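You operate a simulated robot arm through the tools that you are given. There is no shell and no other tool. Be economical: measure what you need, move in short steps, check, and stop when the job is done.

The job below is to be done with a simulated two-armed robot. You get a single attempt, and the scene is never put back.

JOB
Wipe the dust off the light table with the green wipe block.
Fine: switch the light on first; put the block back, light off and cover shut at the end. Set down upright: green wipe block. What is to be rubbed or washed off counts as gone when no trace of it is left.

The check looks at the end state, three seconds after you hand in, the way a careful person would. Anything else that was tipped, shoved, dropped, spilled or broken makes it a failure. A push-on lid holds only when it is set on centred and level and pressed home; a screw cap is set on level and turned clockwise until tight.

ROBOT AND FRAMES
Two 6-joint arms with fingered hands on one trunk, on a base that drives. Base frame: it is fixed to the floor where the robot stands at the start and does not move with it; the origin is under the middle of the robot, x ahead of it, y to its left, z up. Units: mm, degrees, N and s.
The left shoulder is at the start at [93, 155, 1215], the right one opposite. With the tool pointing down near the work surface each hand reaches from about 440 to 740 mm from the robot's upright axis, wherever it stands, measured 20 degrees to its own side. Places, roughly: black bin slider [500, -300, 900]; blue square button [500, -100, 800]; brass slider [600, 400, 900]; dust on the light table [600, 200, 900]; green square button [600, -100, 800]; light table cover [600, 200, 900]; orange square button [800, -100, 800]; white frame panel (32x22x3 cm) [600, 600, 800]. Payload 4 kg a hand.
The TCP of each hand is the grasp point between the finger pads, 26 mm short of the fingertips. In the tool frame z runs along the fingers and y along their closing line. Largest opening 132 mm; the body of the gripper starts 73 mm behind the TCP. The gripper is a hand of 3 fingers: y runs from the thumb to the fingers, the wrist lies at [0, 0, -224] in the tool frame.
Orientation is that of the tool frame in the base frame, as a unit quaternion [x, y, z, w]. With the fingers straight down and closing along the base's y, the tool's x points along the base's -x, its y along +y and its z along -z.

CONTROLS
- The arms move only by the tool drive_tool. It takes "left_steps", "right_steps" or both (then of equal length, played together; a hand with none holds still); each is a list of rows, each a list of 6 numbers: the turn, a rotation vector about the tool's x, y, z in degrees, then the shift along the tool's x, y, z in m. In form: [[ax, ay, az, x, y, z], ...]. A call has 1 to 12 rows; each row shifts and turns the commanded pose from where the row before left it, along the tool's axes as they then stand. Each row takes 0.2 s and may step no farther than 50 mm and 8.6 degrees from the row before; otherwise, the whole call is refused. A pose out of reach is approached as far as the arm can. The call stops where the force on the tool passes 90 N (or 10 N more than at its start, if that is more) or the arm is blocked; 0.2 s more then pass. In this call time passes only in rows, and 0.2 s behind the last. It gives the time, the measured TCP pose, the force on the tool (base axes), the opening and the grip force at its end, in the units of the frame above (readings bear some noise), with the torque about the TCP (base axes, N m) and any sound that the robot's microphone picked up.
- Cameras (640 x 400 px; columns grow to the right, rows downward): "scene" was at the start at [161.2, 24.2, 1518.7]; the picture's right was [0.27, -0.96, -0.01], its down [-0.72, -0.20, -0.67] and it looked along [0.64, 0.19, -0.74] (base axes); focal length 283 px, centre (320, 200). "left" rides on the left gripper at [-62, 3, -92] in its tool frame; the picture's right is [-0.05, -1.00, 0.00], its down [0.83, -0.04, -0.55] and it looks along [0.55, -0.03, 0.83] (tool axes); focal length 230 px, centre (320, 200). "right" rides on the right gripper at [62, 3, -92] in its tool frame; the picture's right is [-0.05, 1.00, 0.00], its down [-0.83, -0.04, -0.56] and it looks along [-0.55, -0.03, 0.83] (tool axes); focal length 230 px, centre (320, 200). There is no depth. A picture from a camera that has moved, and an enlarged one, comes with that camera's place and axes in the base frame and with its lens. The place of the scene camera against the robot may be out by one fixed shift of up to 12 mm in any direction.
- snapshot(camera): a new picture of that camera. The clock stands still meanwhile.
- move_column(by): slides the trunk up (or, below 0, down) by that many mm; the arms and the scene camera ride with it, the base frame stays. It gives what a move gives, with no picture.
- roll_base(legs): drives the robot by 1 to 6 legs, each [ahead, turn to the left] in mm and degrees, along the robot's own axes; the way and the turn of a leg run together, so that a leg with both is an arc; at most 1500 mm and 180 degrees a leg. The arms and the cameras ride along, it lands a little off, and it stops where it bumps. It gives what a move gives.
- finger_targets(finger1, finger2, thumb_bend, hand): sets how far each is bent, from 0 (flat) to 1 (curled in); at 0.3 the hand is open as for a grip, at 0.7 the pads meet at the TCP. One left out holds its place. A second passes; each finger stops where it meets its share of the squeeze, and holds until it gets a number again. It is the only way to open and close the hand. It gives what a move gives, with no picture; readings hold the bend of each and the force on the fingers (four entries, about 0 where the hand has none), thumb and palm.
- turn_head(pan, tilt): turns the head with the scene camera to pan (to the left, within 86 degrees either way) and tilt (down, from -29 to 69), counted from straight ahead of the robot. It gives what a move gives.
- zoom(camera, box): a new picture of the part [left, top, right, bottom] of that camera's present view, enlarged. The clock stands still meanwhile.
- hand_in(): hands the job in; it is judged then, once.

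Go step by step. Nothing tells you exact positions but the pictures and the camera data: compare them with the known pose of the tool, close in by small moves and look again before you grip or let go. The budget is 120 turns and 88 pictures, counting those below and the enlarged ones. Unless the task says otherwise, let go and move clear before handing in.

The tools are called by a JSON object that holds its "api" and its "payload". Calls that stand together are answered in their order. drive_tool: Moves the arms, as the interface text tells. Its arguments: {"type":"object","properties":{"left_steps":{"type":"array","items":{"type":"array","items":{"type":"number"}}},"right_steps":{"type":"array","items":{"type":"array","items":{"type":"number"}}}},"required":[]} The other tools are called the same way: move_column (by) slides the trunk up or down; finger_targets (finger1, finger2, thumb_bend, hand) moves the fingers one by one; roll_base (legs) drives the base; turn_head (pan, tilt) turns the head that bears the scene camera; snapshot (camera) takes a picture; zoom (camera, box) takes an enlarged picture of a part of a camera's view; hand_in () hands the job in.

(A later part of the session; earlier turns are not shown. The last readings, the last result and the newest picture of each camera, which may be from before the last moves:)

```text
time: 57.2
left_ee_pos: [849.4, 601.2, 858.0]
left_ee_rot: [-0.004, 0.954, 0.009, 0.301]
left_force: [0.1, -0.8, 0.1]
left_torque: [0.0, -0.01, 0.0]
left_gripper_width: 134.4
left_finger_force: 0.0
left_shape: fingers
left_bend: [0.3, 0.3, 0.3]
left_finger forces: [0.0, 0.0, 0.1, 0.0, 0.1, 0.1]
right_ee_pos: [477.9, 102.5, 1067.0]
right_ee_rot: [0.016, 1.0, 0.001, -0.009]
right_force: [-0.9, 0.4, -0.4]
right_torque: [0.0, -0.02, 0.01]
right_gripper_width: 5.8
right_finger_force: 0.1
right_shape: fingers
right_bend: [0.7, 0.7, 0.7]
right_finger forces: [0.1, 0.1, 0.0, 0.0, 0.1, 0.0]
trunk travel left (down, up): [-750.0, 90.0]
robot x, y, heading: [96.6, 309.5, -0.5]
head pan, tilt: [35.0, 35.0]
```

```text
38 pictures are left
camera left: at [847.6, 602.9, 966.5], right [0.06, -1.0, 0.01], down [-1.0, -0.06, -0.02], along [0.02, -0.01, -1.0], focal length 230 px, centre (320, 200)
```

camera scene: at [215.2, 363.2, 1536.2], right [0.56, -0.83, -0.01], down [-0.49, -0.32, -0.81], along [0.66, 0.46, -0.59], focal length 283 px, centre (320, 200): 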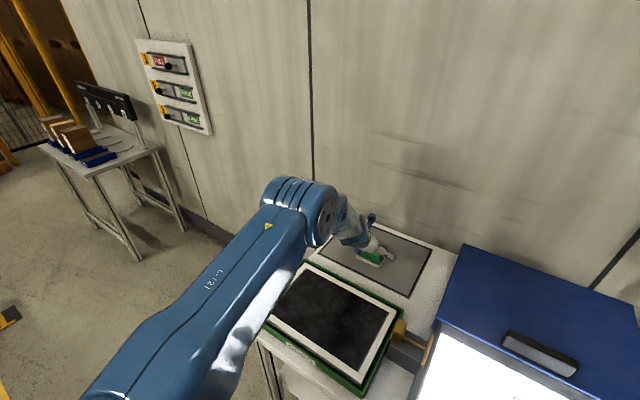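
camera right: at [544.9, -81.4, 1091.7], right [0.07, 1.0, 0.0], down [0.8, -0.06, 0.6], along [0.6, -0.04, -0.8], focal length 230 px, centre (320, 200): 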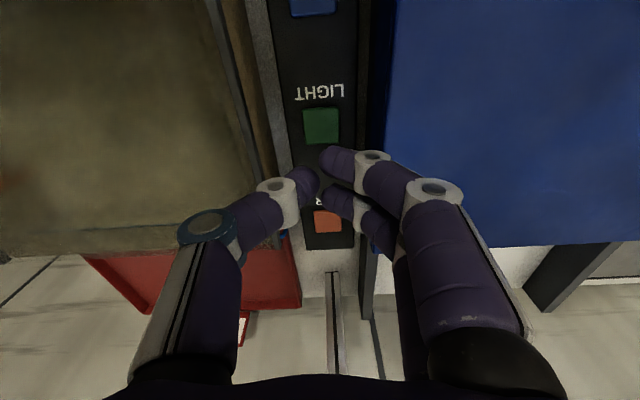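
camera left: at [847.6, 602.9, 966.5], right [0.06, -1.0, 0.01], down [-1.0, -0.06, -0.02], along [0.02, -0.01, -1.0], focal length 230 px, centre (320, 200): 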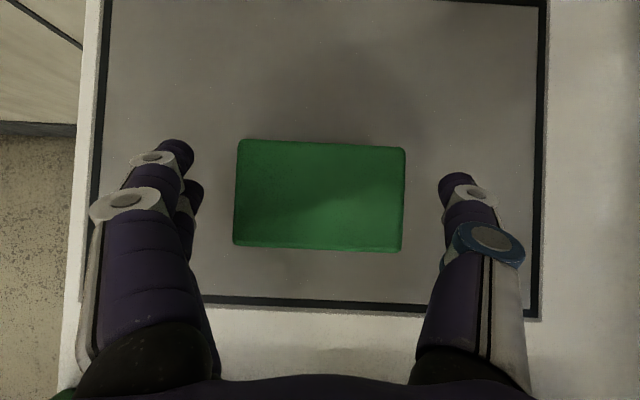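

Lowering the last ~12 mm and closing the hand.

{"api": "drive_tool", "payload": {"left_steps": [[0, 0, 0, 0.004, 0, 0.005], [0, 0, 0, 0.003, 0, 0.005], [0, 0, 0, 0, 0, 0]]}}

{"api": "finger_targets", "payload": {"hand": "left", "finger1": 0.7, "finger2": 0.7, "thumb_bend": 0.7}}

{"api": "snapshot", "payload": {"camera": "left"}}

```text
time: 58.0
left_ee_pos: [852.0, 602.2, 846.1]
left_ee_rot: [-0.004, 0.954, 0.01, 0.301]
left_force: [-0.5, -0.2, -0.1]
left_torque: [-0.01, 0.0, -0.01]
left_gripper_width: 134.7
left_finger_force: 0.0
left_shape: fingers
left_bend: [0.3, 0.3, 0.3]
left_finger forces: [0.1, 0.0, 0.0, 0.0, 0.0, 0.0]
right_ee_pos: [478.7, 102.2, 1066.4]
right_ee_rot: [0.018, 1.0, 0.001, -0.008]
right_force: [-0.1, 0.0, -0.2]
right_torque: [-0.03, 0.03, 0.0]
right_gripper_width: 5.8
right_finger_force: 0.0
right_shape: fingers
right_bend: [0.7, 0.7, 0.7]
right_finger forces: [0.0, 0.0, 0.0, 0.0, 0.0, 0.0]
trunk travel left (down, up): [-750.0, 90.0]
robot x, y, heading: [93.9, 312.2, -0.6]
head pan, tilt: [35.0, 35.0]
```

```text
time: 59.0
left_ee_pos: [851.3, 602.4, 846.2]
left_ee_rot: [-0.004, 0.954, 0.009, 0.3]
left_force: [-0.8, -0.5, 0.1]
left_torque: [0.03, 0.02, -0.02]
left_gripper_width: 82.1
left_finger_force: 25.0
left_shape: fingers
left_bend: [0.45, 0.45, 0.53]
left_finger forces: [11.7, 12.7, 0.0, 0.0, 25.3, 0.0]
right_ee_pos: [478.3, 103.5, 1066.3]
right_ee_rot: [0.017, 1.0, 0.003, -0.007]
right_force: [-0.5, -0.3, 0.0]
right_torque: [0.0, -0.03, -0.01]
right_gripper_width: 5.6
right_finger_force: 0.1
right_shape: fingers
right_bend: [0.7, 0.7, 0.7]
right_finger forces: [0.1, 0.0, 0.0, 0.0, 0.0, 0.0]
trunk travel left (down, up): [-750.0, 90.0]
robot x, y, heading: [98.0, 311.2, -0.5]
head pan, tilt: [35.0, 35.0]
```

```text
37 pictures are left
camera left: at [849.1, 603.2, 956.1], right [0.06, -1.0, 0.02], down [-1.0, -0.06, -0.02], along [0.02, -0.01, -1.0], focal length 230 px, centre (320, 200)
```

left: 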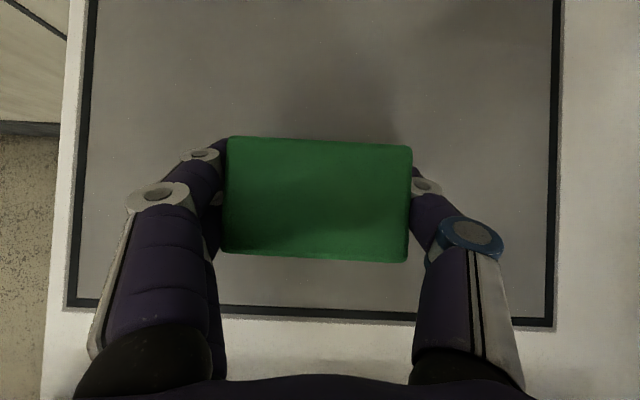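

The block is held firmly (25 N). I'll lift it straight up and back over the frame panel.

{"api": "drive_tool", "payload": {"left_steps": [[0, 0, 0, -0.006, 0, -0.008], [0, 0, 0, -0.0115, 0, -0.0165], [0, 0, 0, -0.0115, 0, -0.0165], [0, 0, 0, -0.0115, 0, -0.0165], [0, 0, 0, -0.0115, 0, -0.0165], [0, 0, 0, -0.0115, 0, -0.0165], [0, 0, 0, 0, 0, 0]]}}

{"api": "drive_tool", "payload": {"left_steps": [[0, 0, 0, 0.012, 0, -0.011], [0, 0, 0, 0.02, 0, -0.015], [0, 0, 0, 0.02, 0, -0.015], [0, 0, 0, 0.02, 0, -0.015], [0, 0, 0, 0.02, 0, -0.015], [0, 0, 0, 0, 0, 0]]}}

{"api": "snapshot", "payload": {"camera": "left"}}

```text
time: 60.6
left_ee_pos: [841.1, 600.7, 954.5]
left_ee_rot: [-0.002, 0.953, 0.003, 0.304]
left_force: [0.4, 0.7, -1.6]
left_torque: [-0.01, -0.03, 0.0]
left_gripper_width: 81.8
left_finger_force: 24.8
left_shape: fingers
left_bend: [0.45, 0.45, 0.53]
left_finger forces: [11.8, 13.0, 0.1, 0.1, 25.0, 0.1]
right_ee_pos: [478.4, 102.4, 1066.4]
right_ee_rot: [0.017, 1.0, 0.002, -0.008]
right_force: [-0.4, -0.1, 0.3]
right_torque: [0.01, 0.02, 0.04]
right_gripper_width: 5.6
right_finger_force: 0.1
right_shape: fingers
right_bend: [0.7, 0.7, 0.7]
right_finger forces: [0.1, 0.0, 0.0, 0.0, 0.1, 0.0]
trunk travel left (down, up): [-750.0, 90.0]
robot x, y, heading: [98.8, 312.6, -0.6]
head pan, tilt: [35.0, 35.0]
```

```text
time: 62.0
left_ee_pos: [778.5, 607.6, 976.0]
left_ee_rot: [-0.001, 0.955, 0.004, 0.296]
left_force: [-0.1, -0.3, -0.9]
left_torque: [0.02, -0.02, 0.03]
left_gripper_width: 82.0
left_finger_force: 24.8
left_shape: fingers
left_bend: [0.45, 0.45, 0.53]
left_finger forces: [11.9, 12.9, 0.1, 0.0, 24.9, 0.0]
left hand out of reach, approached as far as the arm can: row 3, 4, 5
right_ee_pos: [480.4, 102.8, 1065.3]
right_ee_rot: [0.016, 1.0, 0.003, -0.008]
right_force: [-0.4, 0.6, -0.7]
right_torque: [0.01, 0.02, 0.02]
right_gripper_width: 5.5
right_finger_force: 0.0
right_shape: fingers
right_bend: [0.7, 0.7, 0.7]
right_finger forces: [0.0, 0.1, 0.1, 0.0, 0.0, 0.0]
trunk travel left (down, up): [-750.0, 90.0]
robot x, y, heading: [97.5, 310.4, -0.5]
head pan, tilt: [35.0, 35.0]
```

```text
36 pictures are left
camera left: at [776.4, 611.4, 1085.1], right [0.05, -1.0, 0.02], down [-1.0, -0.05, -0.01], along [0.01, -0.02, -1.0], focal length 230 px, centre (320, 200)
```

left: 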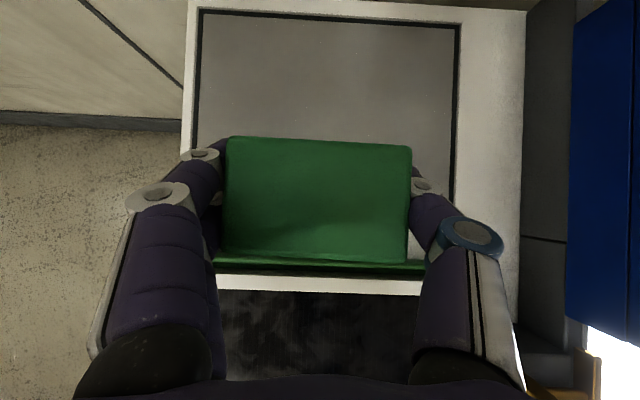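

The lean is at its inner limit here. I'll back the base up 150 mm carrying the block, so the same lean reaches the glass.

{"api": "roll_base", "payload": {"legs": [[-150, 0]]}}

{"api": "drive_tool", "payload": {"left_steps": [[0, 0, 0, 0, -0.03, 0], [0, 0, 0, 0, -0.04, 0], [0, 0, 0, 0, -0.04, 0], [0, 0, 0, 0, -0.04, 0], [0, 0, 0, 0, -0.04, 0], [0, 0, 0, 0, -0.04, 0], [0, 0, 0, 0, 0, 0]]}}

{"api": "snapshot", "payload": {"camera": "left"}}

```text
time: 63.4
left_ee_pos: [625.3, 610.8, 972.7]
left_ee_rot: [-0.003, 0.956, 0.004, 0.295]
left_force: [0.3, 0.1, -1.8]
left_torque: [-0.01, 0.02, -0.02]
left_gripper_width: 82.2
left_finger_force: 24.8
left_shape: fingers
left_bend: [0.45, 0.45, 0.53]
left_finger forces: [11.7, 12.9, 0.1, 0.0, 25.0, 0.1]
right_ee_pos: [342.7, 103.5, 1072.8]
right_ee_rot: [0.015, 1.0, 0.003, 0.007]
right_force: [0.2, 0.7, -0.4]
right_torque: [0.01, -0.01, 0.01]
right_gripper_width: 5.4
right_finger_force: 0.0
right_shape: fingers
right_bend: [0.7, 0.7, 0.7]
right_finger forces: [0.0, 0.1, 0.0, 0.0, 0.1, 0.0]
trunk travel left (down, up): [-750.0, 90.0]
robot x, y, heading: [-57.5, 310.9, 0.2]
head pan, tilt: [35.0, 35.0]
```

```text
time: 65.2
left_ee_pos: [586.9, 438.1, 963.0]
left_ee_rot: [-0.064, 0.956, -0.023, 0.285]
left_force: [-0.7, 0.2, -0.5]
left_torque: [0.04, 0.02, 0.0]
left_gripper_width: 82.3
left_finger_force: 23.9
left_shape: fingers
left_bend: [0.45, 0.45, 0.54]
left_finger forces: [11.4, 12.3, 0.1, 0.0, 23.9, 0.1]
left hand out of reach, approached as far as the arm can: row 2, 4, 5, 6
right_ee_pos: [278.2, 101.7, 1045.7]
right_ee_rot: [0.015, 0.999, 0.003, -0.051]
right_force: [-1.0, 0.6, 0.0]
right_torque: [0.01, 0.02, -0.02]
right_gripper_width: 5.7
right_finger_force: 0.1
right_shape: fingers
right_bend: [0.7, 0.7, 0.7]
right_finger forces: [0.0, 0.0, 0.1, 0.0, 0.1, 0.0]
trunk travel left (down, up): [-750.0, 90.0]
robot x, y, heading: [-59.9, 310.2, -0.3]
head pan, tilt: [35.0, 35.0]
stopped in row 7 (left hand): the arm was blocked; the commanded pose is now the measured one
```

```text
35 pictures are left
camera left: at [587.8, 450.6, 1072.2], right [0.16, -0.98, 0.11], down [-0.99, -0.15, 0.02], along [0.0, -0.11, -0.99], focal length 230 px, centre (320, 200)
```

left: 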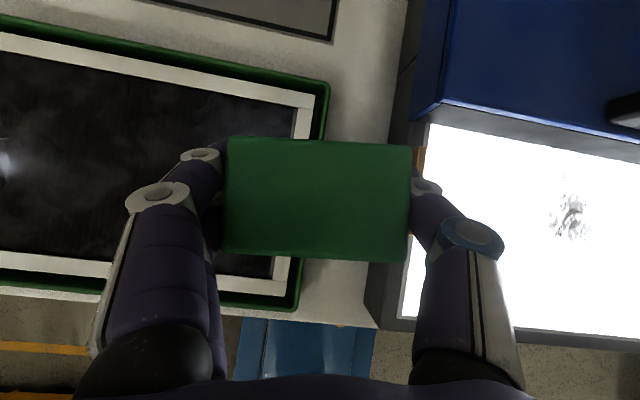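

The lean also limits reach here, so I'll travel along a path farther out (x ≈ 665, above the cover's front edge), levelling the twist, and bring the right arm forward too.

{"api": "drive_tool", "payload": {"left_steps": [[-0.1, -0.5, 2.6, -0.02, 0, 0], [-0.1, -0.5, 2.6, -0.02, 0, 0.005], [-0.1, -0.5, 2.6, -0.02, 0, 0.01], [0, 0, 0, -0.017, 0, 0.01], [0, 0, 0, 0, 0, 0]], "right_steps": [[0, -2, -1, -0.02, 0, -0.005], [0, -2, -1, -0.03, -0.01, -0.005], [0, -2, 0, -0.03, -0.01, -0.005], [0, 0, 0, -0.03, -0.01, 0], [0, 0, 0, -0.02, -0.01, 0]]}}

```text
time: 66.4
left_ee_pos: [642.4, 444.7, 1001.3]
left_ee_rot: [0.011, 0.943, 0.014, 0.331]
left_force: [-0.6, -1.0, -0.5]
left_torque: [-0.02, 0.02, 0.0]
left_gripper_width: 82.1
left_finger_force: 23.6
left_shape: fingers
left_bend: [0.45, 0.45, 0.54]
left_finger forces: [11.5, 12.3, 0.0, 0.0, 24.0, 0.1]
left hand out of reach, approached as far as the arm can: row 1, 2, 3, 4
right_ee_pos: [426.7, 60.9, 1081.6]
right_ee_rot: [-0.002, 0.999, 0.004, 0.041]
right_force: [-0.2, 0.1, -0.1]
right_torque: [-0.04, -0.01, -0.04]
right_gripper_width: 5.4
right_finger_force: 0.1
right_shape: fingers
right_bend: [0.7, 0.7, 0.7]
right_finger forces: [0.0, 0.0, 0.0, 0.1, 0.1, 0.1]
right hand out of reach, approached as far as the arm can: row 1
trunk travel left (down, up): [-750.0, 90.0]
robot x, y, heading: [-57.4, 314.7, -0.5]
head pan, tilt: [35.0, 35.0]
```

{"api": "drive_tool", "payload": {"left_steps": [[0.3, 0.5, -0.4, -0.004, -0.035, 0], [0.3, 0.5, -0.4, -0.004, -0.035, 0], [0.3, 0.5, -0.4, -0.004, -0.035, 0], [0.3, 0.5, -0.4, -0.002, -0.035, 0.002], [0, 0.5, 0, 0, -0.035, 0.004], [0, 0, 0, 0, -0.02, 0.004], [0, 0, 0, 0, 0, 0]]}}

{"api": "snapshot", "payload": {"camera": "left"}}

```text
time: 67.0
left_ee_pos: [643.2, 416.3, 1005.0]
left_ee_rot: [-0.03, 0.947, -0.005, 0.321]
left_force: [-0.6, -0.2, -0.5]
left_torque: [0.0, -0.03, 0.01]
left_gripper_width: 81.8
left_finger_force: 23.6
left_shape: fingers
left_bend: [0.45, 0.45, 0.54]
left_finger forces: [11.4, 12.3, 0.1, 0.1, 23.8, 0.1]
right_ee_pos: [405.0, 63.7, 1089.6]
right_ee_rot: [-0.002, 0.999, 0.003, 0.051]
right_force: [-0.7, -0.3, -0.1]
right_torque: [0.03, 0.01, -0.01]
right_gripper_width: 5.5
right_finger_force: 0.1
right_shape: fingers
right_bend: [0.7, 0.7, 0.7]
right_finger forces: [0.0, 0.1, 0.0, 0.0, 0.1, 0.0]
trunk travel left (down, up): [-750.0, 90.0]
robot x, y, heading: [-55.4, 312.6, -0.1]
head pan, tilt: [35.0, 35.0]
stopped in row 2 (left hand): the arm was blocked; the commanded pose is now the measured one
```

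```text
34 pictures are left
camera left: at [636.8, 423.1, 1113.8], right [0.09, -0.99, 0.06], down [-0.99, -0.1, -0.06], along [0.07, -0.05, -1.0], focal length 230 px, centre (320, 200)
```

left: 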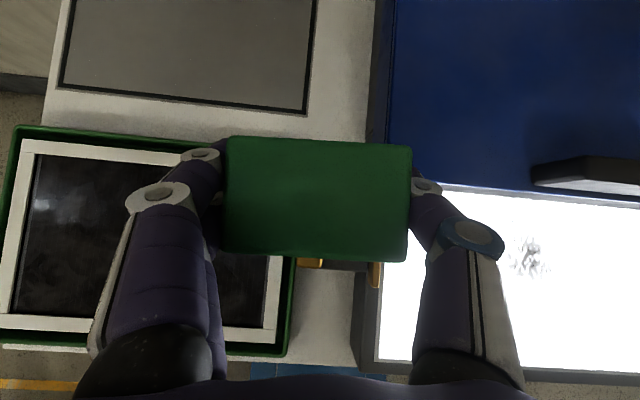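

Easier: turning the base about 19° to the right sweeps the block straight over the dust. Height (bottom ≈ 968) clears the cover.

{"api": "roll_base", "payload": {"legs": [[0, -19]]}}

{"api": "snapshot", "payload": {"camera": "left"}}

```text
time: 67.7
left_ee_pos: [629.9, 425.0, 1006.1]
left_ee_rot: [-0.055, 0.949, -0.014, 0.311]
left_force: [0.9, 0.0, -0.5]
left_torque: [0.02, 0.01, 0.01]
left_gripper_width: 82.0
left_finger_force: 23.7
left_shape: fingers
left_bend: [0.45, 0.45, 0.54]
left_finger forces: [11.2, 12.3, 0.0, 0.0, 23.7, 0.0]
right_ee_pos: [357.1, 62.7, 1081.3]
right_ee_rot: [0.001, 0.999, 0.003, 0.034]
right_force: [-0.8, -1.0, -1.2]
right_torque: [0.0, -0.03, -0.01]
right_gripper_width: 5.6
right_finger_force: 0.1
right_shape: fingers
right_bend: [0.7, 0.7, 0.7]
right_finger forces: [0.0, 0.0, 0.0, 0.0, 0.0, 0.0]
trunk travel left (down, up): [-750.0, 90.0]
robot x, y, heading: [-54.7, 314.1, -0.6]
head pan, tilt: [35.0, 35.0]
stopped in leg 1: the robot was blocked; the commanded pose is now the measured one
```

```text
33 pictures are left
camera left: at [624.0, 435.6, 1115.4], right [0.14, -0.99, 0.09], down [-0.99, -0.14, -0.04], along [0.05, -0.08, -1.0], focal length 230 px, centre (320, 200)
```

left: 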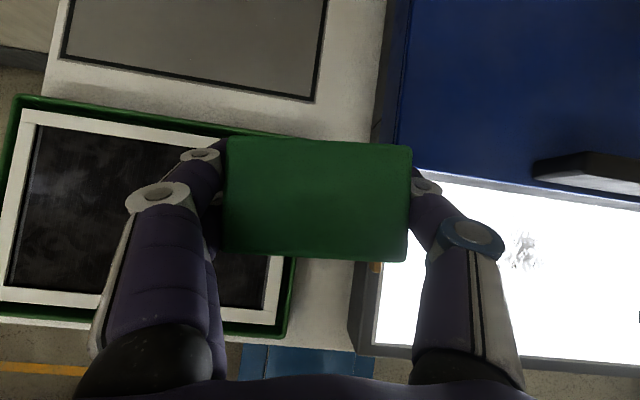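

{"api": "roll_base", "payload": {"legs": [[0, -19]]}}

```text
time: 68.6
left_ee_pos: [621.7, 406.4, 1027.0]
left_ee_rot: [-0.063, 0.949, -0.034, 0.308]
left_force: [0.1, -0.5, -1.7]
left_torque: [-0.01, 0.0, -0.04]
left_gripper_width: 82.0
left_finger_force: 23.3
left_shape: fingers
left_bend: [0.45, 0.45, 0.54]
left_finger forces: [11.5, 12.5, 0.0, 0.0, 23.6, 0.1]
right_ee_pos: [311.1, 48.6, 1061.1]
right_ee_rot: [0.025, 1.0, 0.0, 0.0]
right_force: [-1.3, -0.1, -0.4]
right_torque: [-0.03, -0.09, -0.01]
right_gripper_width: 5.7
right_finger_force: 0.1
right_shape: fingers
right_bend: [0.7, 0.7, 0.7]
right_finger forces: [0.0, 0.0, 0.0, 0.1, 0.1, 0.1]
trunk travel left (down, up): [-750.0, 90.0]
robot x, y, heading: [-57.8, 315.2, -3.4]
head pan, tilt: [35.0, 35.0]
stopped in leg 1: the robot was blocked; the commanded pose is now the measured one
```

The right arm keeps being pulled in; I'll extend it forward and outward first, in case it is folded against the robot.

{"api": "drive_tool", "payload": {"right_steps": [[0, 0, 0, -0.02, -0.01, -0.01], [0, 0, 0, -0.03, -0.02, 0], [0, 0, 0, -0.03, -0.02, 0], [0, 0, 0, -0.03, -0.02, 0], [0, 0, 0, -0.03, -0.02, 0], [0, 0, 0, -0.03, -0.02, 0], [0, 0, 0, -0.03, -0.02, 0], [0, 0, 0, 0, 0, 0]]}}

{"api": "roll_base", "payload": {"legs": [[0, -15]]}}

{"api": "snapshot", "payload": {"camera": "left"}}

```text
time: 70.4
left_ee_pos: [623.3, 406.3, 1034.5]
left_ee_rot: [-0.064, 0.946, -0.034, 0.315]
left_force: [-0.2, 0.0, -1.1]
left_torque: [-0.01, -0.01, -0.01]
left_gripper_width: 81.8
left_finger_force: 24.4
left_shape: fingers
left_bend: [0.45, 0.45, 0.54]
left_finger forces: [11.5, 12.4, 0.0, 0.1, 23.7, 0.0]
right_ee_pos: [521.1, -94.5, 1105.5]
right_ee_rot: [0.023, 0.999, 0.001, 0.041]
right_force: [-0.3, -0.3, -0.7]
right_torque: [0.02, -0.04, 0.0]
right_gripper_width: 5.7
right_finger_force: 0.1
right_shape: fingers
right_bend: [0.7, 0.7, 0.7]
right_finger forces: [0.1, 0.1, 0.1, 0.0, 0.0, 0.0]
right hand out of reach, approached as far as the arm can: row 1
trunk travel left (down, up): [-750.0, 90.0]
robot x, y, heading: [-54.5, 310.6, -3.6]
head pan, tilt: [35.0, 35.0]
```

```text
time: 71.7
left_ee_pos: [625.7, 221.7, 1036.0]
left_ee_rot: [0.063, 0.946, -0.078, 0.308]
left_force: [0.3, -0.2, -2.1]
left_torque: [0.01, 0.03, 0.0]
left_gripper_width: 82.2
left_finger_force: 23.8
left_shape: fingers
left_bend: [0.45, 0.45, 0.54]
left_finger forces: [11.3, 12.3, 0.0, 0.0, 23.7, 0.1]
right_ee_pos: [390.8, -234.2, 1105.0]
right_ee_rot: [0.158, 0.987, -0.005, 0.04]
right_force: [-0.1, -1.0, -0.3]
right_torque: [-0.03, 0.0, 0.01]
right_gripper_width: 5.4
right_finger_force: 0.0
right_shape: fingers
right_bend: [0.7, 0.7, 0.7]
right_finger forces: [0.0, 0.0, 0.0, 0.0, 0.1, 0.0]
trunk travel left (down, up): [-750.0, 90.0]
robot x, y, heading: [-57.1, 312.8, -18.9]
head pan, tilt: [35.0, 35.0]
```

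```text
32 pictures are left
camera left: at [623.8, 237.4, 1143.7], right [-0.12, -0.98, 0.14], down [-0.99, 0.12, -0.04], along [0.03, -0.14, -0.99], focal length 230 px, centre (320, 200)
```

left: 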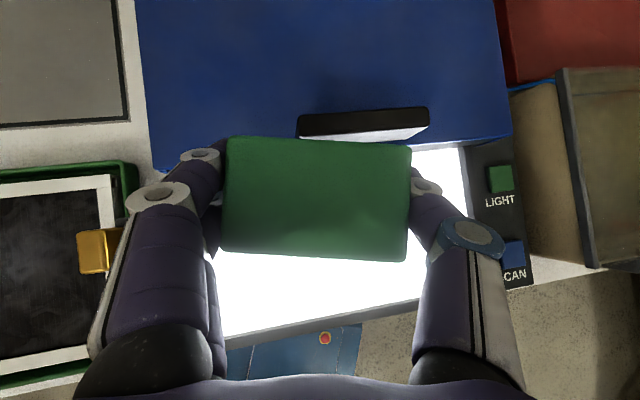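

Over the glass now at [626, 222, 1036]. Levelling the block and lowering toward the dust centre, still above it.

{"api": "drive_tool", "payload": {"left_steps": [[-3.2, 0.8, 1, 0, -0.01, 0], [-3.1, 0.8, 0.9, 0.005, -0.015, 0.01], [0, 0, 0, 0.015, -0.015, 0.02], [0, 0, 0, 0.015, -0.015, 0.02], [0, 0, 0, 0.015, -0.003, 0.02], [0, 0, 0, 0.01, 0, 0.012], [0, 0, 0, 0, 0, 0]]}}

{"api": "snapshot", "payload": {"camera": "left"}}

```text
time: 72.3
left_ee_pos: [617.0, 235.0, 1069.3]
left_ee_rot: [0.029, 0.947, -0.082, 0.309]
left_force: [0.9, 0.8, -1.8]
left_torque: [-0.03, 0.01, 0.01]
left_gripper_width: 81.7
left_finger_force: 23.5
left_shape: fingers
left_bend: [0.45, 0.45, 0.54]
left_finger forces: [11.5, 12.4, 0.0, 0.0, 23.6, 0.1]
left hand out of reach, approached as far as the arm can: row 1, 2
right_ee_pos: [357.0, -219.4, 1126.6]
right_ee_rot: [0.155, 0.986, -0.007, 0.061]
right_force: [0.7, -0.6, -0.5]
right_torque: [0.01, 0.06, -0.04]
right_gripper_width: 5.7
right_finger_force: 0.1
right_shape: fingers
right_bend: [0.7, 0.7, 0.7]
right_finger forces: [0.1, 0.0, 0.0, 0.1, 0.0, 0.1]
trunk travel left (down, up): [-750.0, 90.0]
robot x, y, heading: [-57.0, 313.7, -18.7]
head pan, tilt: [35.0, 35.0]
stopped in row 2 (left hand): the arm was blocked; the commanded pose is now the measured one
```

```text
31 pictures are left
camera left: at [614.5, 253.8, 1177.6], right [-0.06, -0.98, 0.17], down [-1.0, 0.06, -0.04], along [0.03, -0.17, -0.98], focal length 230 px, centre (320, 200)
```

left: 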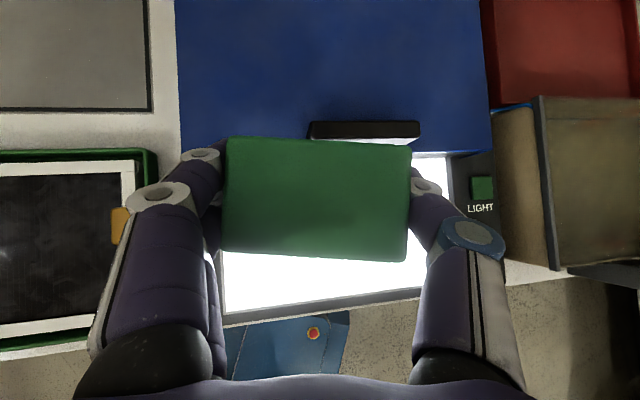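

{"api": "drive_tool", "payload": {"left_steps": [[0, 0, 0, 0.006, -0.002, 0.01], [0, 0, 0, 0.012, -0.005, 0.017], [0, 0, 0, 0.012, -0.005, 0.017], [0, 0, 0, 0.012, -0.005, 0.017], [0, 0, 0, 0.012, -0.005, 0.017], [0, 0, 0, 0.006, -0.004, 0.008], [0, 0, 0, 0, 0, 0]]}}

```text
time: 72.6
left_ee_pos: [609.3, 239.3, 1093.3]
left_ee_rot: [0.021, 0.942, -0.089, 0.323]
left_force: [-1.4, -0.1, -1.1]
left_torque: [-0.02, -0.01, 0.01]
left_gripper_width: 82.0
left_finger_force: 23.7
left_shape: fingers
left_bend: [0.45, 0.45, 0.54]
left_finger forces: [11.4, 12.4, 0.0, 0.0, 23.6, 0.0]
right_ee_pos: [337.3, -211.7, 1136.9]
right_ee_rot: [0.153, 0.986, -0.008, 0.071]
right_force: [-0.8, -0.6, -1.3]
right_torque: [-0.02, -0.03, -0.01]
right_gripper_width: 5.7
right_finger_force: 0.0
right_shape: fingers
right_bend: [0.7, 0.7, 0.7]
right_finger forces: [0.1, 0.2, 0.0, 0.1, 0.0, 0.0]
trunk travel left (down, up): [-750.0, 90.0]
robot x, y, heading: [-54.9, 318.6, -18.8]
head pan, tilt: [35.0, 35.0]
stopped in row 1 (left hand): the arm was blocked; the commanded pose is now the measured one
```

Blocked at once and drifting up; I'll look at the left arm's elbow for a real collision.

{"api": "snapshot", "payload": {"camera": "scene"}}

```text
30 pictures are left
camera scene: at [107.7, 316.3, 1536.6], right [0.28, -0.96, -0.01], down [-0.56, -0.15, -0.81], along [0.78, 0.23, -0.59], focal length 283 px, centre (320, 200)
```

scene: 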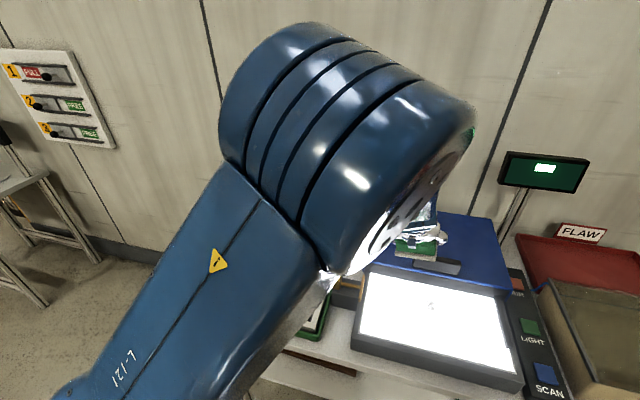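

No collision visible; these seem to be passing disturbances. Retrying the descent.

{"api": "drive_tool", "payload": {"left_steps": [[0, 0, 0, 0.011, -0.004, 0.018], [0, 0, 0, 0.011, -0.004, 0.018], [0, 0, 0, 0.011, -0.004, 0.018], [0, 0, 0, 0.011, -0.004, 0.018], [0, 0, 0, 0.011, -0.004, 0.018], [0, 0, 0, 0.011, -0.004, 0.018], [0, 0, 0, 0, 0, 0]]}}

```text
time: 74.2
left_ee_pos: [621.6, 216.5, 987.3]
left_ee_rot: [-0.007, 0.944, -0.103, 0.314]
left_force: [0.7, 0.0, -1.2]
left_torque: [-0.04, -0.03, 0.02]
left_gripper_width: 82.0
left_finger_force: 23.6
left_shape: fingers
left_bend: [0.45, 0.45, 0.54]
left_finger forces: [11.4, 12.3, 0.0, 0.0, 23.6, 0.0]
left hand out of reach, approached as far as the arm can: row 4, 5, 6
right_ee_pos: [340.5, -212.9, 1137.1]
right_ee_rot: [0.153, 0.986, -0.008, 0.07]
right_force: [-0.7, 0.3, 0.0]
right_torque: [0.02, -0.01, 0.0]
right_gripper_width: 5.6
right_finger_force: 0.0
right_shape: fingers
right_bend: [0.7, 0.7, 0.7]
right_finger forces: [0.0, 0.0, 0.0, 0.0, 0.0, 0.0]
trunk travel left (down, up): [-750.0, 90.0]
robot x, y, heading: [-59.6, 313.2, -18.6]
head pan, tilt: [35.0, 35.0]
```

I need about 70 mm more distance and the lean turned radially. Backing up and then yawing the hand about −22° to level the block.

{"api": "roll_base", "payload": {"legs": [[-75, 0]]}}

{"api": "drive_tool", "payload": {"left_steps": [[0.6, 1.3, 7.3, -0.01, -0.005, 0], [0.6, 1.3, 7.3, -0.01, -0.005, 0], [0.6, 1.3, 7.3, -0.01, -0.005, 0], [0, 0, 0, -0.01, -0.005, 0.005], [0, 0, 0, 0, 0, 0]]}}

```text
time: 75.2
left_ee_pos: [553.3, 229.3, 976.2]
left_ee_rot: [0.009, 0.946, -0.094, 0.31]
left_force: [0.1, -0.8, -1.4]
left_torque: [0.03, -0.03, 0.03]
left_gripper_width: 82.1
left_finger_force: 23.7
left_shape: fingers
left_bend: [0.45, 0.45, 0.54]
left_finger forces: [11.3, 12.3, 0.1, 0.0, 23.6, 0.0]
right_ee_pos: [278.1, -191.8, 1128.9]
right_ee_rot: [0.154, 0.986, -0.008, 0.063]
right_force: [-0.4, 0.0, 0.4]
right_torque: [-0.07, -0.09, -0.01]
right_gripper_width: 5.7
right_finger_force: 0.0
right_shape: fingers
right_bend: [0.7, 0.7, 0.7]
right_finger forces: [0.0, 0.0, 0.0, 0.0, 0.0, 0.0]
trunk travel left (down, up): [-750.0, 90.0]
robot x, y, heading: [-129.1, 340.4, -19.0]
head pan, tilt: [35.0, 35.0]
```

```text
time: 76.5
left_ee_pos: [562.3, 217.1, 999.4]
left_ee_rot: [0.076, 0.944, -0.092, 0.306]
left_force: [-0.1, -0.2, -0.3]
left_torque: [0.01, 0.02, 0.0]
left_gripper_width: 81.7
left_finger_force: 23.7
left_shape: fingers
left_bend: [0.45, 0.45, 0.54]
left_finger forces: [11.3, 12.2, 0.0, 0.0, 23.5, 0.1]
left hand out of reach, approached as far as the arm can: row 1, 2, 3, 4
right_ee_pos: [263.0, -185.3, 1138.2]
right_ee_rot: [0.152, 0.986, -0.008, 0.072]
right_force: [-0.1, 1.3, 0.4]
right_torque: [-0.01, 0.01, 0.0]
right_gripper_width: 5.9
right_finger_force: 0.0
right_shape: fingers
right_bend: [0.7, 0.7, 0.7]
right_finger forces: [0.1, 0.0, 0.0, 0.1, 0.1, 0.0]
trunk travel left (down, up): [-750.0, 90.0]
robot x, y, heading: [-125.3, 341.2, -19.0]
head pan, tilt: [35.0, 35.0]
```

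Extending the arm outward and down first, then finishing the yaw.

{"api": "drive_tool", "payload": {"left_steps": [[0, 0, 0, -0.007, -0.006, 0.016], [0, 0, 0, -0.007, -0.006, 0.016], [0, 0, 0, -0.007, -0.006, 0.016], [0, 0, 0, -0.007, -0.006, 0.016], [0, 0, 0, -0.007, -0.006, 0.016], [0, 1.2, 6.3, 0, 0, 0], [0, 1.2, 6.3, 0, 0, 0], [0, 0, 0, 0, 0, 0]]}}

{"api": "snapshot", "payload": {"camera": "left"}}

```text
time: 78.1
left_ee_pos: [601.3, 177.2, 973.4]
left_ee_rot: [0.183, 0.932, -0.053, 0.309]
left_force: [0.1, -0.7, -1.2]
left_torque: [-0.01, -0.01, 0.0]
left_gripper_width: 82.0
left_finger_force: 24.1
left_shape: fingers
left_bend: [0.45, 0.45, 0.54]
left_finger forces: [11.1, 12.2, 0.0, 0.0, 23.5, 0.0]
right_ee_pos: [244.9, -177.9, 1149.6]
right_ee_rot: [0.15, 0.985, -0.01, 0.084]
right_force: [-0.7, -0.9, 0.7]
right_torque: [-0.01, -0.05, -0.02]
right_gripper_width: 5.8
right_finger_force: 0.1
right_shape: fingers
right_bend: [0.7, 0.7, 0.7]
right_finger forces: [0.0, 0.1, 0.1, 0.1, 0.0, 0.0]
trunk travel left (down, up): [-750.0, 90.0]
robot x, y, heading: [-128.7, 336.6, -18.6]
head pan, tilt: [35.0, 35.0]
stopped in row 8 (left hand): the arm was blocked; the commanded pose is now the measured one
```

```text
29 pictures are left
camera left: at [598.2, 180.6, 1081.9], right [-0.33, -0.94, 0.02], down [-0.94, 0.33, -0.05], along [0.04, -0.03, -1.0], focal length 230 px, centre (320, 200)
```

left: 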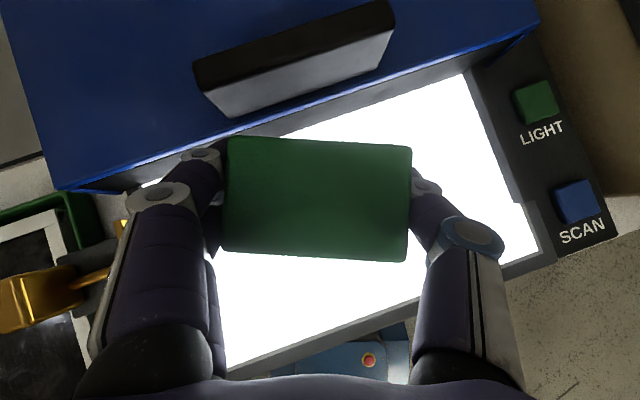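

The block is level above the glass at [601, 177]. Lowering to just above the surface.

{"api": "drive_tool", "payload": {"left_steps": [[0, 0.9, 0, 0.007, -0.0015, 0.015], [0, 0.9, 0, 0.007, -0.0015, 0.015], [0, 0, 0, 0.007, -0.0015, 0.015], [0, 0, 0, 0.004, -0.001, 0.008], [0, 0, 0, 0, 0, 0]]}}

{"api": "drive_tool", "payload": {"left_steps": [[0, 0, 0, 0.003, 0, 0.004], [0, 0, 0, 0, 0, 0]]}}

```text
time: 79.0
left_ee_pos: [594.9, 176.9, 938.5]
left_ee_rot: [0.183, 0.934, -0.051, 0.303]
left_force: [-0.2, 0.5, -1.9]
left_torque: [0.0, 0.0, 0.01]
left_gripper_width: 81.6
left_finger_force: 23.2
left_shape: fingers
left_bend: [0.45, 0.45, 0.54]
left_finger forces: [11.1, 12.2, 0.0, 0.0, 23.4, 0.0]
right_ee_pos: [226.1, -170.0, 1150.2]
right_ee_rot: [0.149, 0.985, -0.011, 0.084]
right_force: [-0.4, -0.3, 0.1]
right_torque: [-0.01, -0.02, 0.0]
right_gripper_width: 5.7
right_finger_force: 0.1
right_shape: fingers
right_bend: [0.7, 0.7, 0.7]
right_finger forces: [0.0, 0.0, 0.1, 0.0, 0.1, 0.0]
trunk travel left (down, up): [-750.0, 90.0]
robot x, y, heading: [-128.3, 340.7, -18.8]
head pan, tilt: [35.0, 35.0]
stopped in row 4 (left hand): the arm was blocked; the commanded pose is now the measured one
```

```text
time: 79.5
left_ee_pos: [597.2, 176.6, 930.1]
left_ee_rot: [0.183, 0.935, -0.051, 0.301]
left_force: [0.4, 0.2, -1.3]
left_torque: [-0.01, 0.02, -0.01]
left_gripper_width: 81.8
left_finger_force: 23.5
left_shape: fingers
left_bend: [0.45, 0.45, 0.54]
left_finger forces: [11.2, 12.2, 0.0, 0.0, 23.4, 0.0]
right_ee_pos: [228.3, -170.2, 1151.8]
right_ee_rot: [0.148, 0.985, -0.012, 0.085]
right_force: [0.7, 0.5, -0.2]
right_torque: [-0.02, -0.01, 0.0]
right_gripper_width: 5.7
right_finger_force: 0.0
right_shape: fingers
right_bend: [0.7, 0.7, 0.7]
right_finger forces: [0.0, 0.1, 0.0, 0.1, 0.1, 0.1]
trunk travel left (down, up): [-750.0, 90.0]
robot x, y, heading: [-126.3, 340.7, -18.7]
head pan, tilt: [35.0, 35.0]
```

{"api": "drive_tool", "payload": {"left_steps": [[0, 0, 0, 0.006, 0, 0.008], [0, 0, 0, 0.006, 0, 0.008], [0, 0, 0, 0.003, 0, 0.004], [0, 0, 0, 0, 0, 0]]}}

{"api": "drive_tool", "payload": {"left_steps": [[0, 0, 0, 0.0024, 0, 0.0032], [0, 0, 0, 0, 0, 0]]}}

{"api": "drive_tool", "payload": {"left_steps": [[0, 0, 0, 0.0024, 0, 0.0032], [0, 0, 0, 0, 0, 0]]}}

```text
time: 80.5
left_ee_pos: [595.7, 177.6, 907.1]
left_ee_rot: [0.184, 0.934, -0.054, 0.301]
left_force: [0.3, -0.2, 5.6]
left_torque: [0.3, -0.15, 0.0]
left_gripper_width: 82.0
left_finger_force: 23.4
left_shape: fingers
left_bend: [0.45, 0.45, 0.54]
left_finger forces: [10.9, 12.6, 0.1, 0.1, 23.4, 0.0]
right_ee_pos: [229.3, -170.5, 1152.1]
right_ee_rot: [0.148, 0.985, -0.013, 0.085]
right_force: [-0.7, 0.1, -0.3]
right_torque: [0.0, 0.04, 0.03]
right_gripper_width: 5.8
right_finger_force: 0.1
right_shape: fingers
right_bend: [0.7, 0.7, 0.7]
right_finger forces: [0.0, 0.1, 0.0, 0.0, 0.0, 0.0]
trunk travel left (down, up): [-750.0, 90.0]
robot x, y, heading: [-126.9, 342.5, -19.0]
head pan, tilt: [35.0, 35.0]
```

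```text
time: 81.2
left_ee_pos: [594.8, 175.2, 905.5]
left_ee_rot: [0.183, 0.934, -0.053, 0.301]
left_force: [2.6, 0.3, 17.2]
left_torque: [0.75, -0.52, -0.08]
left_gripper_width: 81.7
left_finger_force: 23.3
left_shape: fingers
left_bend: [0.45, 0.45, 0.54]
left_finger forces: [11.4, 12.2, 0.0, 0.0, 22.6, 0.1]
right_ee_pos: [228.4, -171.6, 1153.1]
right_ee_rot: [0.149, 0.985, -0.012, 0.085]
right_force: [0.0, -1.0, -0.3]
right_torque: [-0.02, 0.01, -0.01]
right_gripper_width: 5.7
right_finger_force: 0.0
right_shape: fingers
right_bend: [0.7, 0.7, 0.7]
right_finger forces: [0.1, 0.1, 0.0, 0.0, 0.0, 0.0]
trunk travel left (down, up): [-750.0, 90.0]
robot x, y, heading: [-127.4, 336.1, -18.9]
head pan, tilt: [35.0, 35.0]
```

```text
time: 81.8
left_ee_pos: [595.4, 174.8, 904.1]
left_ee_rot: [0.183, 0.934, -0.054, 0.304]
left_force: [4.0, -1.5, 31.5]
left_torque: [0.7, -0.68, -0.05]
left_gripper_width: 81.8
left_finger_force: 23.7
left_shape: fingers
left_bend: [0.45, 0.46, 0.55]
left_finger forces: [11.4, 12.3, 0.0, 0.0, 22.5, 0.0]
right_ee_pos: [223.8, -170.0, 1154.4]
right_ee_rot: [0.15, 0.985, -0.012, 0.087]
right_force: [1.1, 0.0, -0.5]
right_torque: [-0.03, 0.0, 0.0]
right_gripper_width: 5.7
right_finger_force: 0.0
right_shape: fingers
right_bend: [0.7, 0.7, 0.7]
right_finger forces: [0.0, 0.1, 0.1, 0.1, 0.0, 0.0]
trunk travel left (down, up): [-750.0, 90.0]
robot x, y, heading: [-126.5, 337.5, -18.8]
head pan, tilt: [35.0, 35.0]
```

The pad touches the glass at TCP z ≈ 906, a corner first. I'll ease off and tip it level.

{"api": "drive_tool", "payload": {"left_steps": [[-1.0, -0.4, 0.7, -0.002, 0, -0.0026], [0, 0, 0, 0, 0, 0]]}}

```text
time: 82.3
left_ee_pos: [596.3, 177.0, 903.8]
left_ee_rot: [0.187, 0.933, -0.044, 0.305]
left_force: [0.3, -4.6, 22.9]
left_torque: [-0.31, -0.14, -0.11]
left_gripper_width: 82.0
left_finger_force: 23.0
left_shape: fingers
left_bend: [0.46, 0.46, 0.55]
left_finger forces: [10.1, 11.0, 0.0, 0.0, 24.8, 0.1]
right_ee_pos: [226.6, -170.7, 1153.9]
right_ee_rot: [0.149, 0.985, -0.012, 0.086]
right_force: [0.0, 0.0, 0.8]
right_torque: [0.02, -0.02, -0.01]
right_gripper_width: 5.7
right_finger_force: 0.1
right_shape: fingers
right_bend: [0.7, 0.7, 0.7]
right_finger forces: [0.0, 0.1, 0.0, 0.0, 0.0, 0.1]
trunk travel left (down, up): [-750.0, 90.0]
robot x, y, heading: [-129.9, 341.6, -18.8]
head pan, tilt: [35.0, 35.0]
```

Nearly flat now. Easing pressure slightly and sweeping toward −y across the dust.

{"api": "drive_tool", "payload": {"left_steps": [[0, 0, 0, -0.0008, 0, -0.001], [0, 0, 0, -0.0048, -0.0139, 0.0029], [0, 0, 0, -0.0048, -0.0139, 0.0029], [0, 0, 0, -0.0048, -0.0139, 0.0029], [0, 0, 0, -0.0048, -0.0139, 0.0029], [0, 0, 0, -0.0048, -0.0139, 0.0029], [0, 0, 0, 0, 0, 0]]}}

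```text
time: 83.5
left_ee_pos: [586.6, 123.6, 915.7]
left_ee_rot: [0.184, 0.931, -0.042, 0.312]
left_force: [-0.5, 0.2, -1.8]
left_torque: [0.04, -0.02, 0.02]
left_gripper_width: 81.7
left_finger_force: 23.6
left_shape: fingers
left_bend: [0.45, 0.46, 0.55]
left_finger forces: [11.2, 12.7, 0.1, 0.0, 24.0, 0.0]
right_ee_pos: [207.2, -163.8, 1123.1]
right_ee_rot: [0.148, 0.988, -0.004, 0.05]
right_force: [-0.3, -0.2, -0.7]
right_torque: [0.01, -0.02, 0.01]
right_gripper_width: 5.9
right_finger_force: 0.1
right_shape: fingers
right_bend: [0.7, 0.7, 0.7]
right_finger forces: [0.0, 0.0, 0.0, 0.0, 0.0, 0.1]
trunk travel left (down, up): [-750.0, 90.0]
robot x, y, heading: [-125.3, 342.4, -18.8]
head pan, tilt: [35.0, 35.0]
stopped in row 5 (left hand): the arm was blocked; the commanded pose is now the measured one
```

{"api": "drive_tool", "payload": {"left_steps": [[0, 0.8, 0, -0.012, 0.001, 0.01], [0, 0, 0, -0.012, 0.001, 0.01], [0, 0, 0, -0.01, 0.001, 0.0125], [0, 0, 0, 0, 0, 0]]}}

```text
time: 84.0
left_ee_pos: [589.8, 127.5, 929.1]
left_ee_rot: [0.183, 0.931, -0.043, 0.313]
left_force: [0.7, 0.3, -1.3]
left_torque: [0.0, 0.01, -0.02]
left_gripper_width: 81.8
left_finger_force: 23.7
left_shape: fingers
left_bend: [0.45, 0.46, 0.55]
left_finger forces: [11.2, 12.6, 0.0, 0.0, 23.9, 0.0]
right_ee_pos: [181.6, -150.0, 1100.5]
right_ee_rot: [0.146, 0.989, -0.001, 0.016]
right_force: [-0.1, -0.2, -1.2]
right_torque: [-0.02, -0.02, 0.01]
right_gripper_width: 5.6
right_finger_force: 0.1
right_shape: fingers
right_bend: [0.7, 0.7, 0.7]
right_finger forces: [0.0, 0.0, 0.0, 0.1, 0.1, 0.0]
trunk travel left (down, up): [-750.0, 90.0]
robot x, y, heading: [-129.8, 341.8, -18.8]
head pan, tilt: [35.0, 35.0]
stopped in row 2 (left hand): the arm was blocked; the commanded pose is now the measured one
```

{"api": "drive_tool", "payload": {"left_steps": [[0, 0.8, 0, -0.006, -0.001, 0.011], [0, 0, 0, -0.006, -0.001, 0.011], [0, 0, 0, -0.006, -0.001, 0.011], [0, 0, 0, -0.006, -0.001, 0.011], [0, 0, 0, 0, 0, 0]]}}

{"api": "snapshot", "payload": {"camera": "left"}}

```text
time: 84.4
left_ee_pos: [587.3, 134.7, 929.8]
left_ee_rot: [0.175, 0.933, -0.042, 0.31]
left_force: [-0.7, 0.6, -1.0]
left_torque: [0.02, -0.03, -0.01]
left_gripper_width: 81.6
left_finger_force: 24.3
left_shape: fingers
left_bend: [0.45, 0.46, 0.55]
left_finger forces: [11.2, 12.4, 0.0, 0.1, 23.7, 0.1]
right_ee_pos: [159.2, -138.7, 1077.4]
right_ee_rot: [0.145, 0.989, 0.005, -0.02]
right_force: [-0.3, 0.0, 0.3]
right_torque: [0.06, 0.04, 0.04]
right_gripper_width: 5.8
right_finger_force: 0.0
right_shape: fingers
right_bend: [0.7, 0.7, 0.7]
right_finger forces: [0.1, 0.0, 0.1, 0.0, 0.0, 0.1]
trunk travel left (down, up): [-750.0, 90.0]
robot x, y, heading: [-124.3, 338.5, -18.5]
head pan, tilt: [35.0, 35.0]
stopped in row 2 (left hand): the arm was blocked; the commanded pose is now the measured one
```

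```text
28 pictures are left
camera left: at [583.5, 136.8, 1039.3], right [-0.32, -0.95, 0.0], down [-0.95, 0.31, -0.05], along [0.04, -0.02, -1.0], focal length 230 px, centre (320, 200)
```

left: 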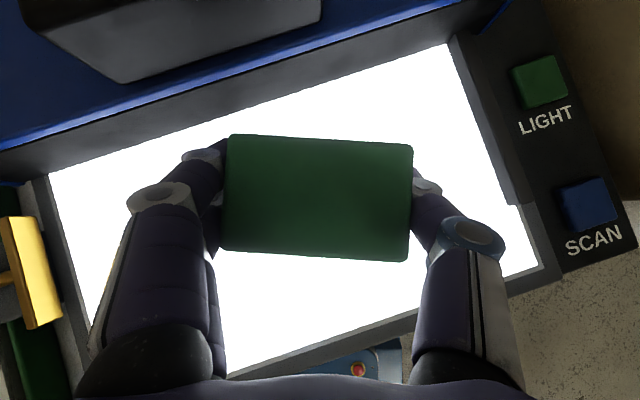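

Jolts cluster now and the idle right arm is dragged each time; I'll look at the right arm and the elbows.

{"api": "turn_head", "payload": {"pan": -20, "tilt": 45}}

{"api": "snapshot", "payload": {"camera": "scene"}}

```text
time: 85.7
left_ee_pos: [589.7, 132.8, 936.2]
left_ee_rot: [0.177, 0.931, -0.043, 0.315]
left_force: [0.2, -0.7, -1.5]
left_torque: [-0.01, 0.01, 0.01]
left_gripper_width: 81.6
left_finger_force: 23.6
left_shape: fingers
left_bend: [0.45, 0.46, 0.55]
left_finger forces: [11.2, 12.4, 0.0, 0.0, 23.7, 0.2]
right_ee_pos: [157.4, -139.4, 1078.6]
right_ee_rot: [0.145, 0.989, 0.003, -0.018]
right_force: [0.6, 0.0, 0.8]
right_torque: [0.02, -0.02, 0.01]
right_gripper_width: 5.9
right_finger_force: 0.1
right_shape: fingers
right_bend: [0.7, 0.7, 0.7]
right_finger forces: [0.0, 0.0, 0.0, 0.0, 0.0, 0.0]
trunk travel left (down, up): [-750.0, 90.0]
robot x, y, heading: [-127.3, 337.8, -18.9]
head pan, tilt: [-20.0, 45.0]
```

```text
27 pictures are left
camera scene: at [16.3, 265.3, 1521.4], right [-0.63, -0.78, 0.01], down [-0.56, 0.45, -0.69], along [0.54, -0.44, -0.72], focal length 283 px, centre (320, 200)
```

scene: 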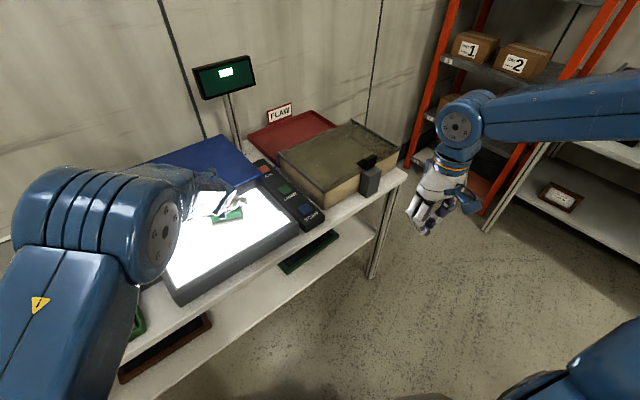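

Nothing touches. I'll zoom on the glass to see how much dust is left.

{"api": "zoom", "payload": {"camera": "scene", "box": [160, 170, 310, 300]}}

```text
3.08 times, centred on (235, 235) of scene
camera zoom: at [16.3, 265.3, 1521.4], right [-0.63, -0.78, 0.01], down [-0.56, 0.45, -0.69], along [0.54, -0.44, -0.72], focal length 870 px, centre (582, 92)
```

zoom: 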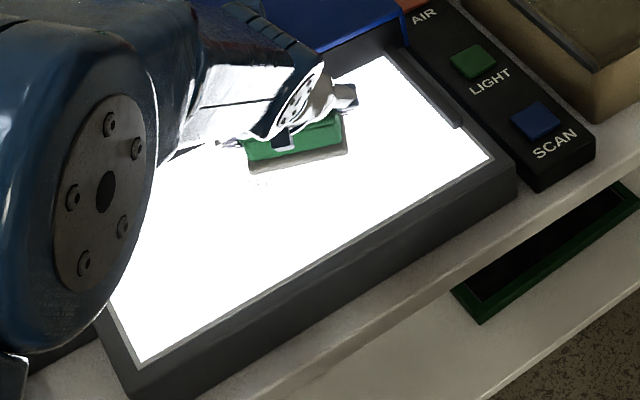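

Faint residue remains around [601, 180]. Moving back over it and pressing down again.

{"api": "drive_tool", "payload": {"left_steps": [[0, 1, 0, 0.0057, 0.0148, 0.0066], [0, 0, 0, 0.0057, 0.0148, 0.0066], [0, 0, 0, 0.0057, 0.0148, 0.0066], [0, 0, 0, 0.0057, 0.0148, 0.0066], [0, 0, 0, 0, 0, 0]]}}

```text
time: 86.9
left_ee_pos: [605.5, 181.0, 904.3]
left_ee_rot: [0.187, 0.932, -0.042, 0.307]
left_force: [-0.6, -2.6, 4.6]
left_torque: [0.07, -0.04, -0.05]
left_gripper_width: 81.5
left_finger_force: 23.2
left_shape: fingers
left_bend: [0.46, 0.46, 0.55]
left_finger forces: [10.7, 11.8, 0.0, 0.1, 24.6, 0.0]
right_ee_pos: [158.0, -141.2, 1079.4]
right_ee_rot: [0.145, 0.989, 0.003, -0.017]
right_force: [-1.2, -0.7, -0.3]
right_torque: [0.02, -0.03, 0.02]
right_gripper_width: 5.5
right_finger_force: 0.0
right_shape: fingers
right_bend: [0.7, 0.7, 0.7]
right_finger forces: [0.1, 0.0, 0.0, 0.0, 0.0, 0.0]
trunk travel left (down, up): [-750.0, 90.0]
robot x, y, heading: [-126.1, 337.7, -18.8]
head pan, tilt: [-20.0, 45.0]
```

In flat contact. Sweeping +y, then over +x, then back −y.

{"api": "drive_tool", "payload": {"left_steps": [[0, 0, 0, 0.0012, 0, 0.0016], [0, 0, 0, 0.0048, 0.0139, -0.0029], [0, 0, 0, 0.0048, 0.0139, -0.0029], [0, 0, 0, 0.0048, 0.0139, -0.0029], [0, 0, 0, -0.0112, 0.0056, 0.0083], [0, 0, 0, -0.0112, 0.0056, 0.0083], [0, 0, 0, 0, 0, 0]]}}

{"api": "drive_tool", "payload": {"left_steps": [[0, 0, 0, -0.0048, -0.0139, 0.0029], [0, 0, 0, -0.0048, -0.0139, 0.0029], [0, 0, 0, -0.0048, -0.0139, 0.0029], [0, 0, 0, -0.0048, -0.0139, 0.0029], [0, 0, 0, -0.0048, -0.0139, 0.0029], [0, 0, 0, -0.0048, -0.0139, 0.0029], [0, 0, 0, -0.0048, -0.0139, 0.0029], [0, 0, 0, 0, 0, 0]]}}

```text
time: 88.5
left_ee_pos: [634.0, 226.1, 904.4]
left_ee_rot: [0.188, 0.932, -0.043, 0.308]
left_force: [-4.9, -0.2, 6.1]
left_torque: [0.15, -0.03, 0.13]
left_gripper_width: 82.1
left_finger_force: 24.4
left_shape: fingers
left_bend: [0.46, 0.46, 0.55]
left_finger forces: [11.1, 11.8, 0.0, 0.1, 25.3, 0.1]
right_ee_pos: [156.5, -140.3, 1079.3]
right_ee_rot: [0.144, 0.989, 0.004, -0.016]
right_force: [-0.4, -0.1, 0.5]
right_torque: [0.0, 0.03, 0.01]
right_gripper_width: 5.7
right_finger_force: 0.0
right_shape: fingers
right_bend: [0.7, 0.7, 0.7]
right_finger forces: [0.0, 0.0, 0.0, 0.0, 0.0, 0.0]
trunk travel left (down, up): [-750.0, 90.0]
robot x, y, heading: [-128.9, 341.7, -19.2]
head pan, tilt: [-20.0, 45.0]
```

```text
time: 89.3
left_ee_pos: [624.3, 185.2, 917.5]
left_ee_rot: [0.188, 0.93, -0.043, 0.314]
left_force: [0.0, -0.2, -2.2]
left_torque: [0.0, -0.04, 0.06]
left_gripper_width: 81.7
left_finger_force: 23.8
left_shape: fingers
left_bend: [0.45, 0.46, 0.55]
left_finger forces: [11.1, 12.9, 0.0, 0.0, 24.2, 0.0]
right_ee_pos: [132.2, -130.4, 1056.2]
right_ee_rot: [0.144, 0.988, 0.01, -0.052]
right_force: [0.2, -0.5, -0.9]
right_torque: [0.02, 0.0, 0.0]
right_gripper_width: 5.9
right_finger_force: 0.0
right_shape: fingers
right_bend: [0.7, 0.7, 0.7]
right_finger forces: [0.0, 0.1, 0.0, 0.0, 0.1, 0.0]
trunk travel left (down, up): [-750.0, 90.0]
robot x, y, heading: [-126.7, 339.8, -18.9]
head pan, tilt: [-20.0, 45.0]
stopped in row 4 (left hand): the arm was blocked; the commanded pose is now the measured one
```

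{"api": "drive_tool", "payload": {"left_steps": [[0, 0.8, 0, -0.001, 0, 0.0095], [0, 0, 0, 0, -0.001, 0.0095], [0, 0, 0, -0.0048, -0.0139, 0.0029], [0, 0, 0, -0.0048, -0.0139, 0.0029], [0, 0, 0, -0.0048, -0.0139, 0.0029], [0, 0, 0, -0.0048, -0.0139, 0.0029], [0, 0, 0, -0.0048, -0.0139, 0.0029], [0, 0, 0, 0, 0, 0]]}}

{"api": "zoom", "payload": {"camera": "scene", "box": [160, 170, 310, 300]}}

```text
time: 89.9
left_ee_pos: [618.8, 186.4, 921.5]
left_ee_rot: [0.188, 0.929, -0.044, 0.316]
left_force: [0.6, -0.3, -1.9]
left_torque: [0.02, -0.06, 0.03]
left_gripper_width: 82.2
left_finger_force: 24.2
left_shape: fingers
left_bend: [0.45, 0.46, 0.55]
left_finger forces: [11.2, 12.9, 0.0, 0.1, 24.3, 0.1]
right_ee_pos: [103.6, -117.3, 1038.8]
right_ee_rot: [0.14, 0.986, 0.015, -0.085]
right_force: [-0.4, -0.6, 0.6]
right_torque: [0.02, -0.05, -0.02]
right_gripper_width: 5.8
right_finger_force: 0.1
right_shape: fingers
right_bend: [0.7, 0.7, 0.7]
right_finger forces: [0.1, 0.1, 0.1, 0.1, 0.0, 0.1]
trunk travel left (down, up): [-750.0, 90.0]
robot x, y, heading: [-122.7, 342.0, -19.1]
head pan, tilt: [-20.0, 45.0]
stopped in row 2 (left hand): the arm was blocked; the commanded pose is now the measured one
```

```text
3.08 times, centred on (235, 235) of scene
camera zoom: at [13.0, 262.8, 1521.5], right [-0.63, -0.78, 0.0], down [-0.56, 0.45, -0.69], along [0.54, -0.44, -0.72], focal length 870 px, centre (582, 92)
```

zoom: 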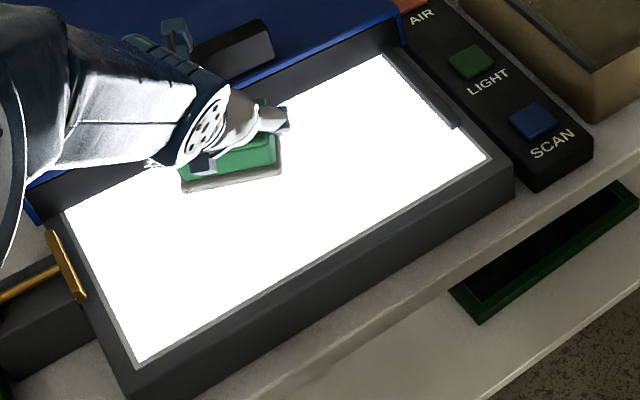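

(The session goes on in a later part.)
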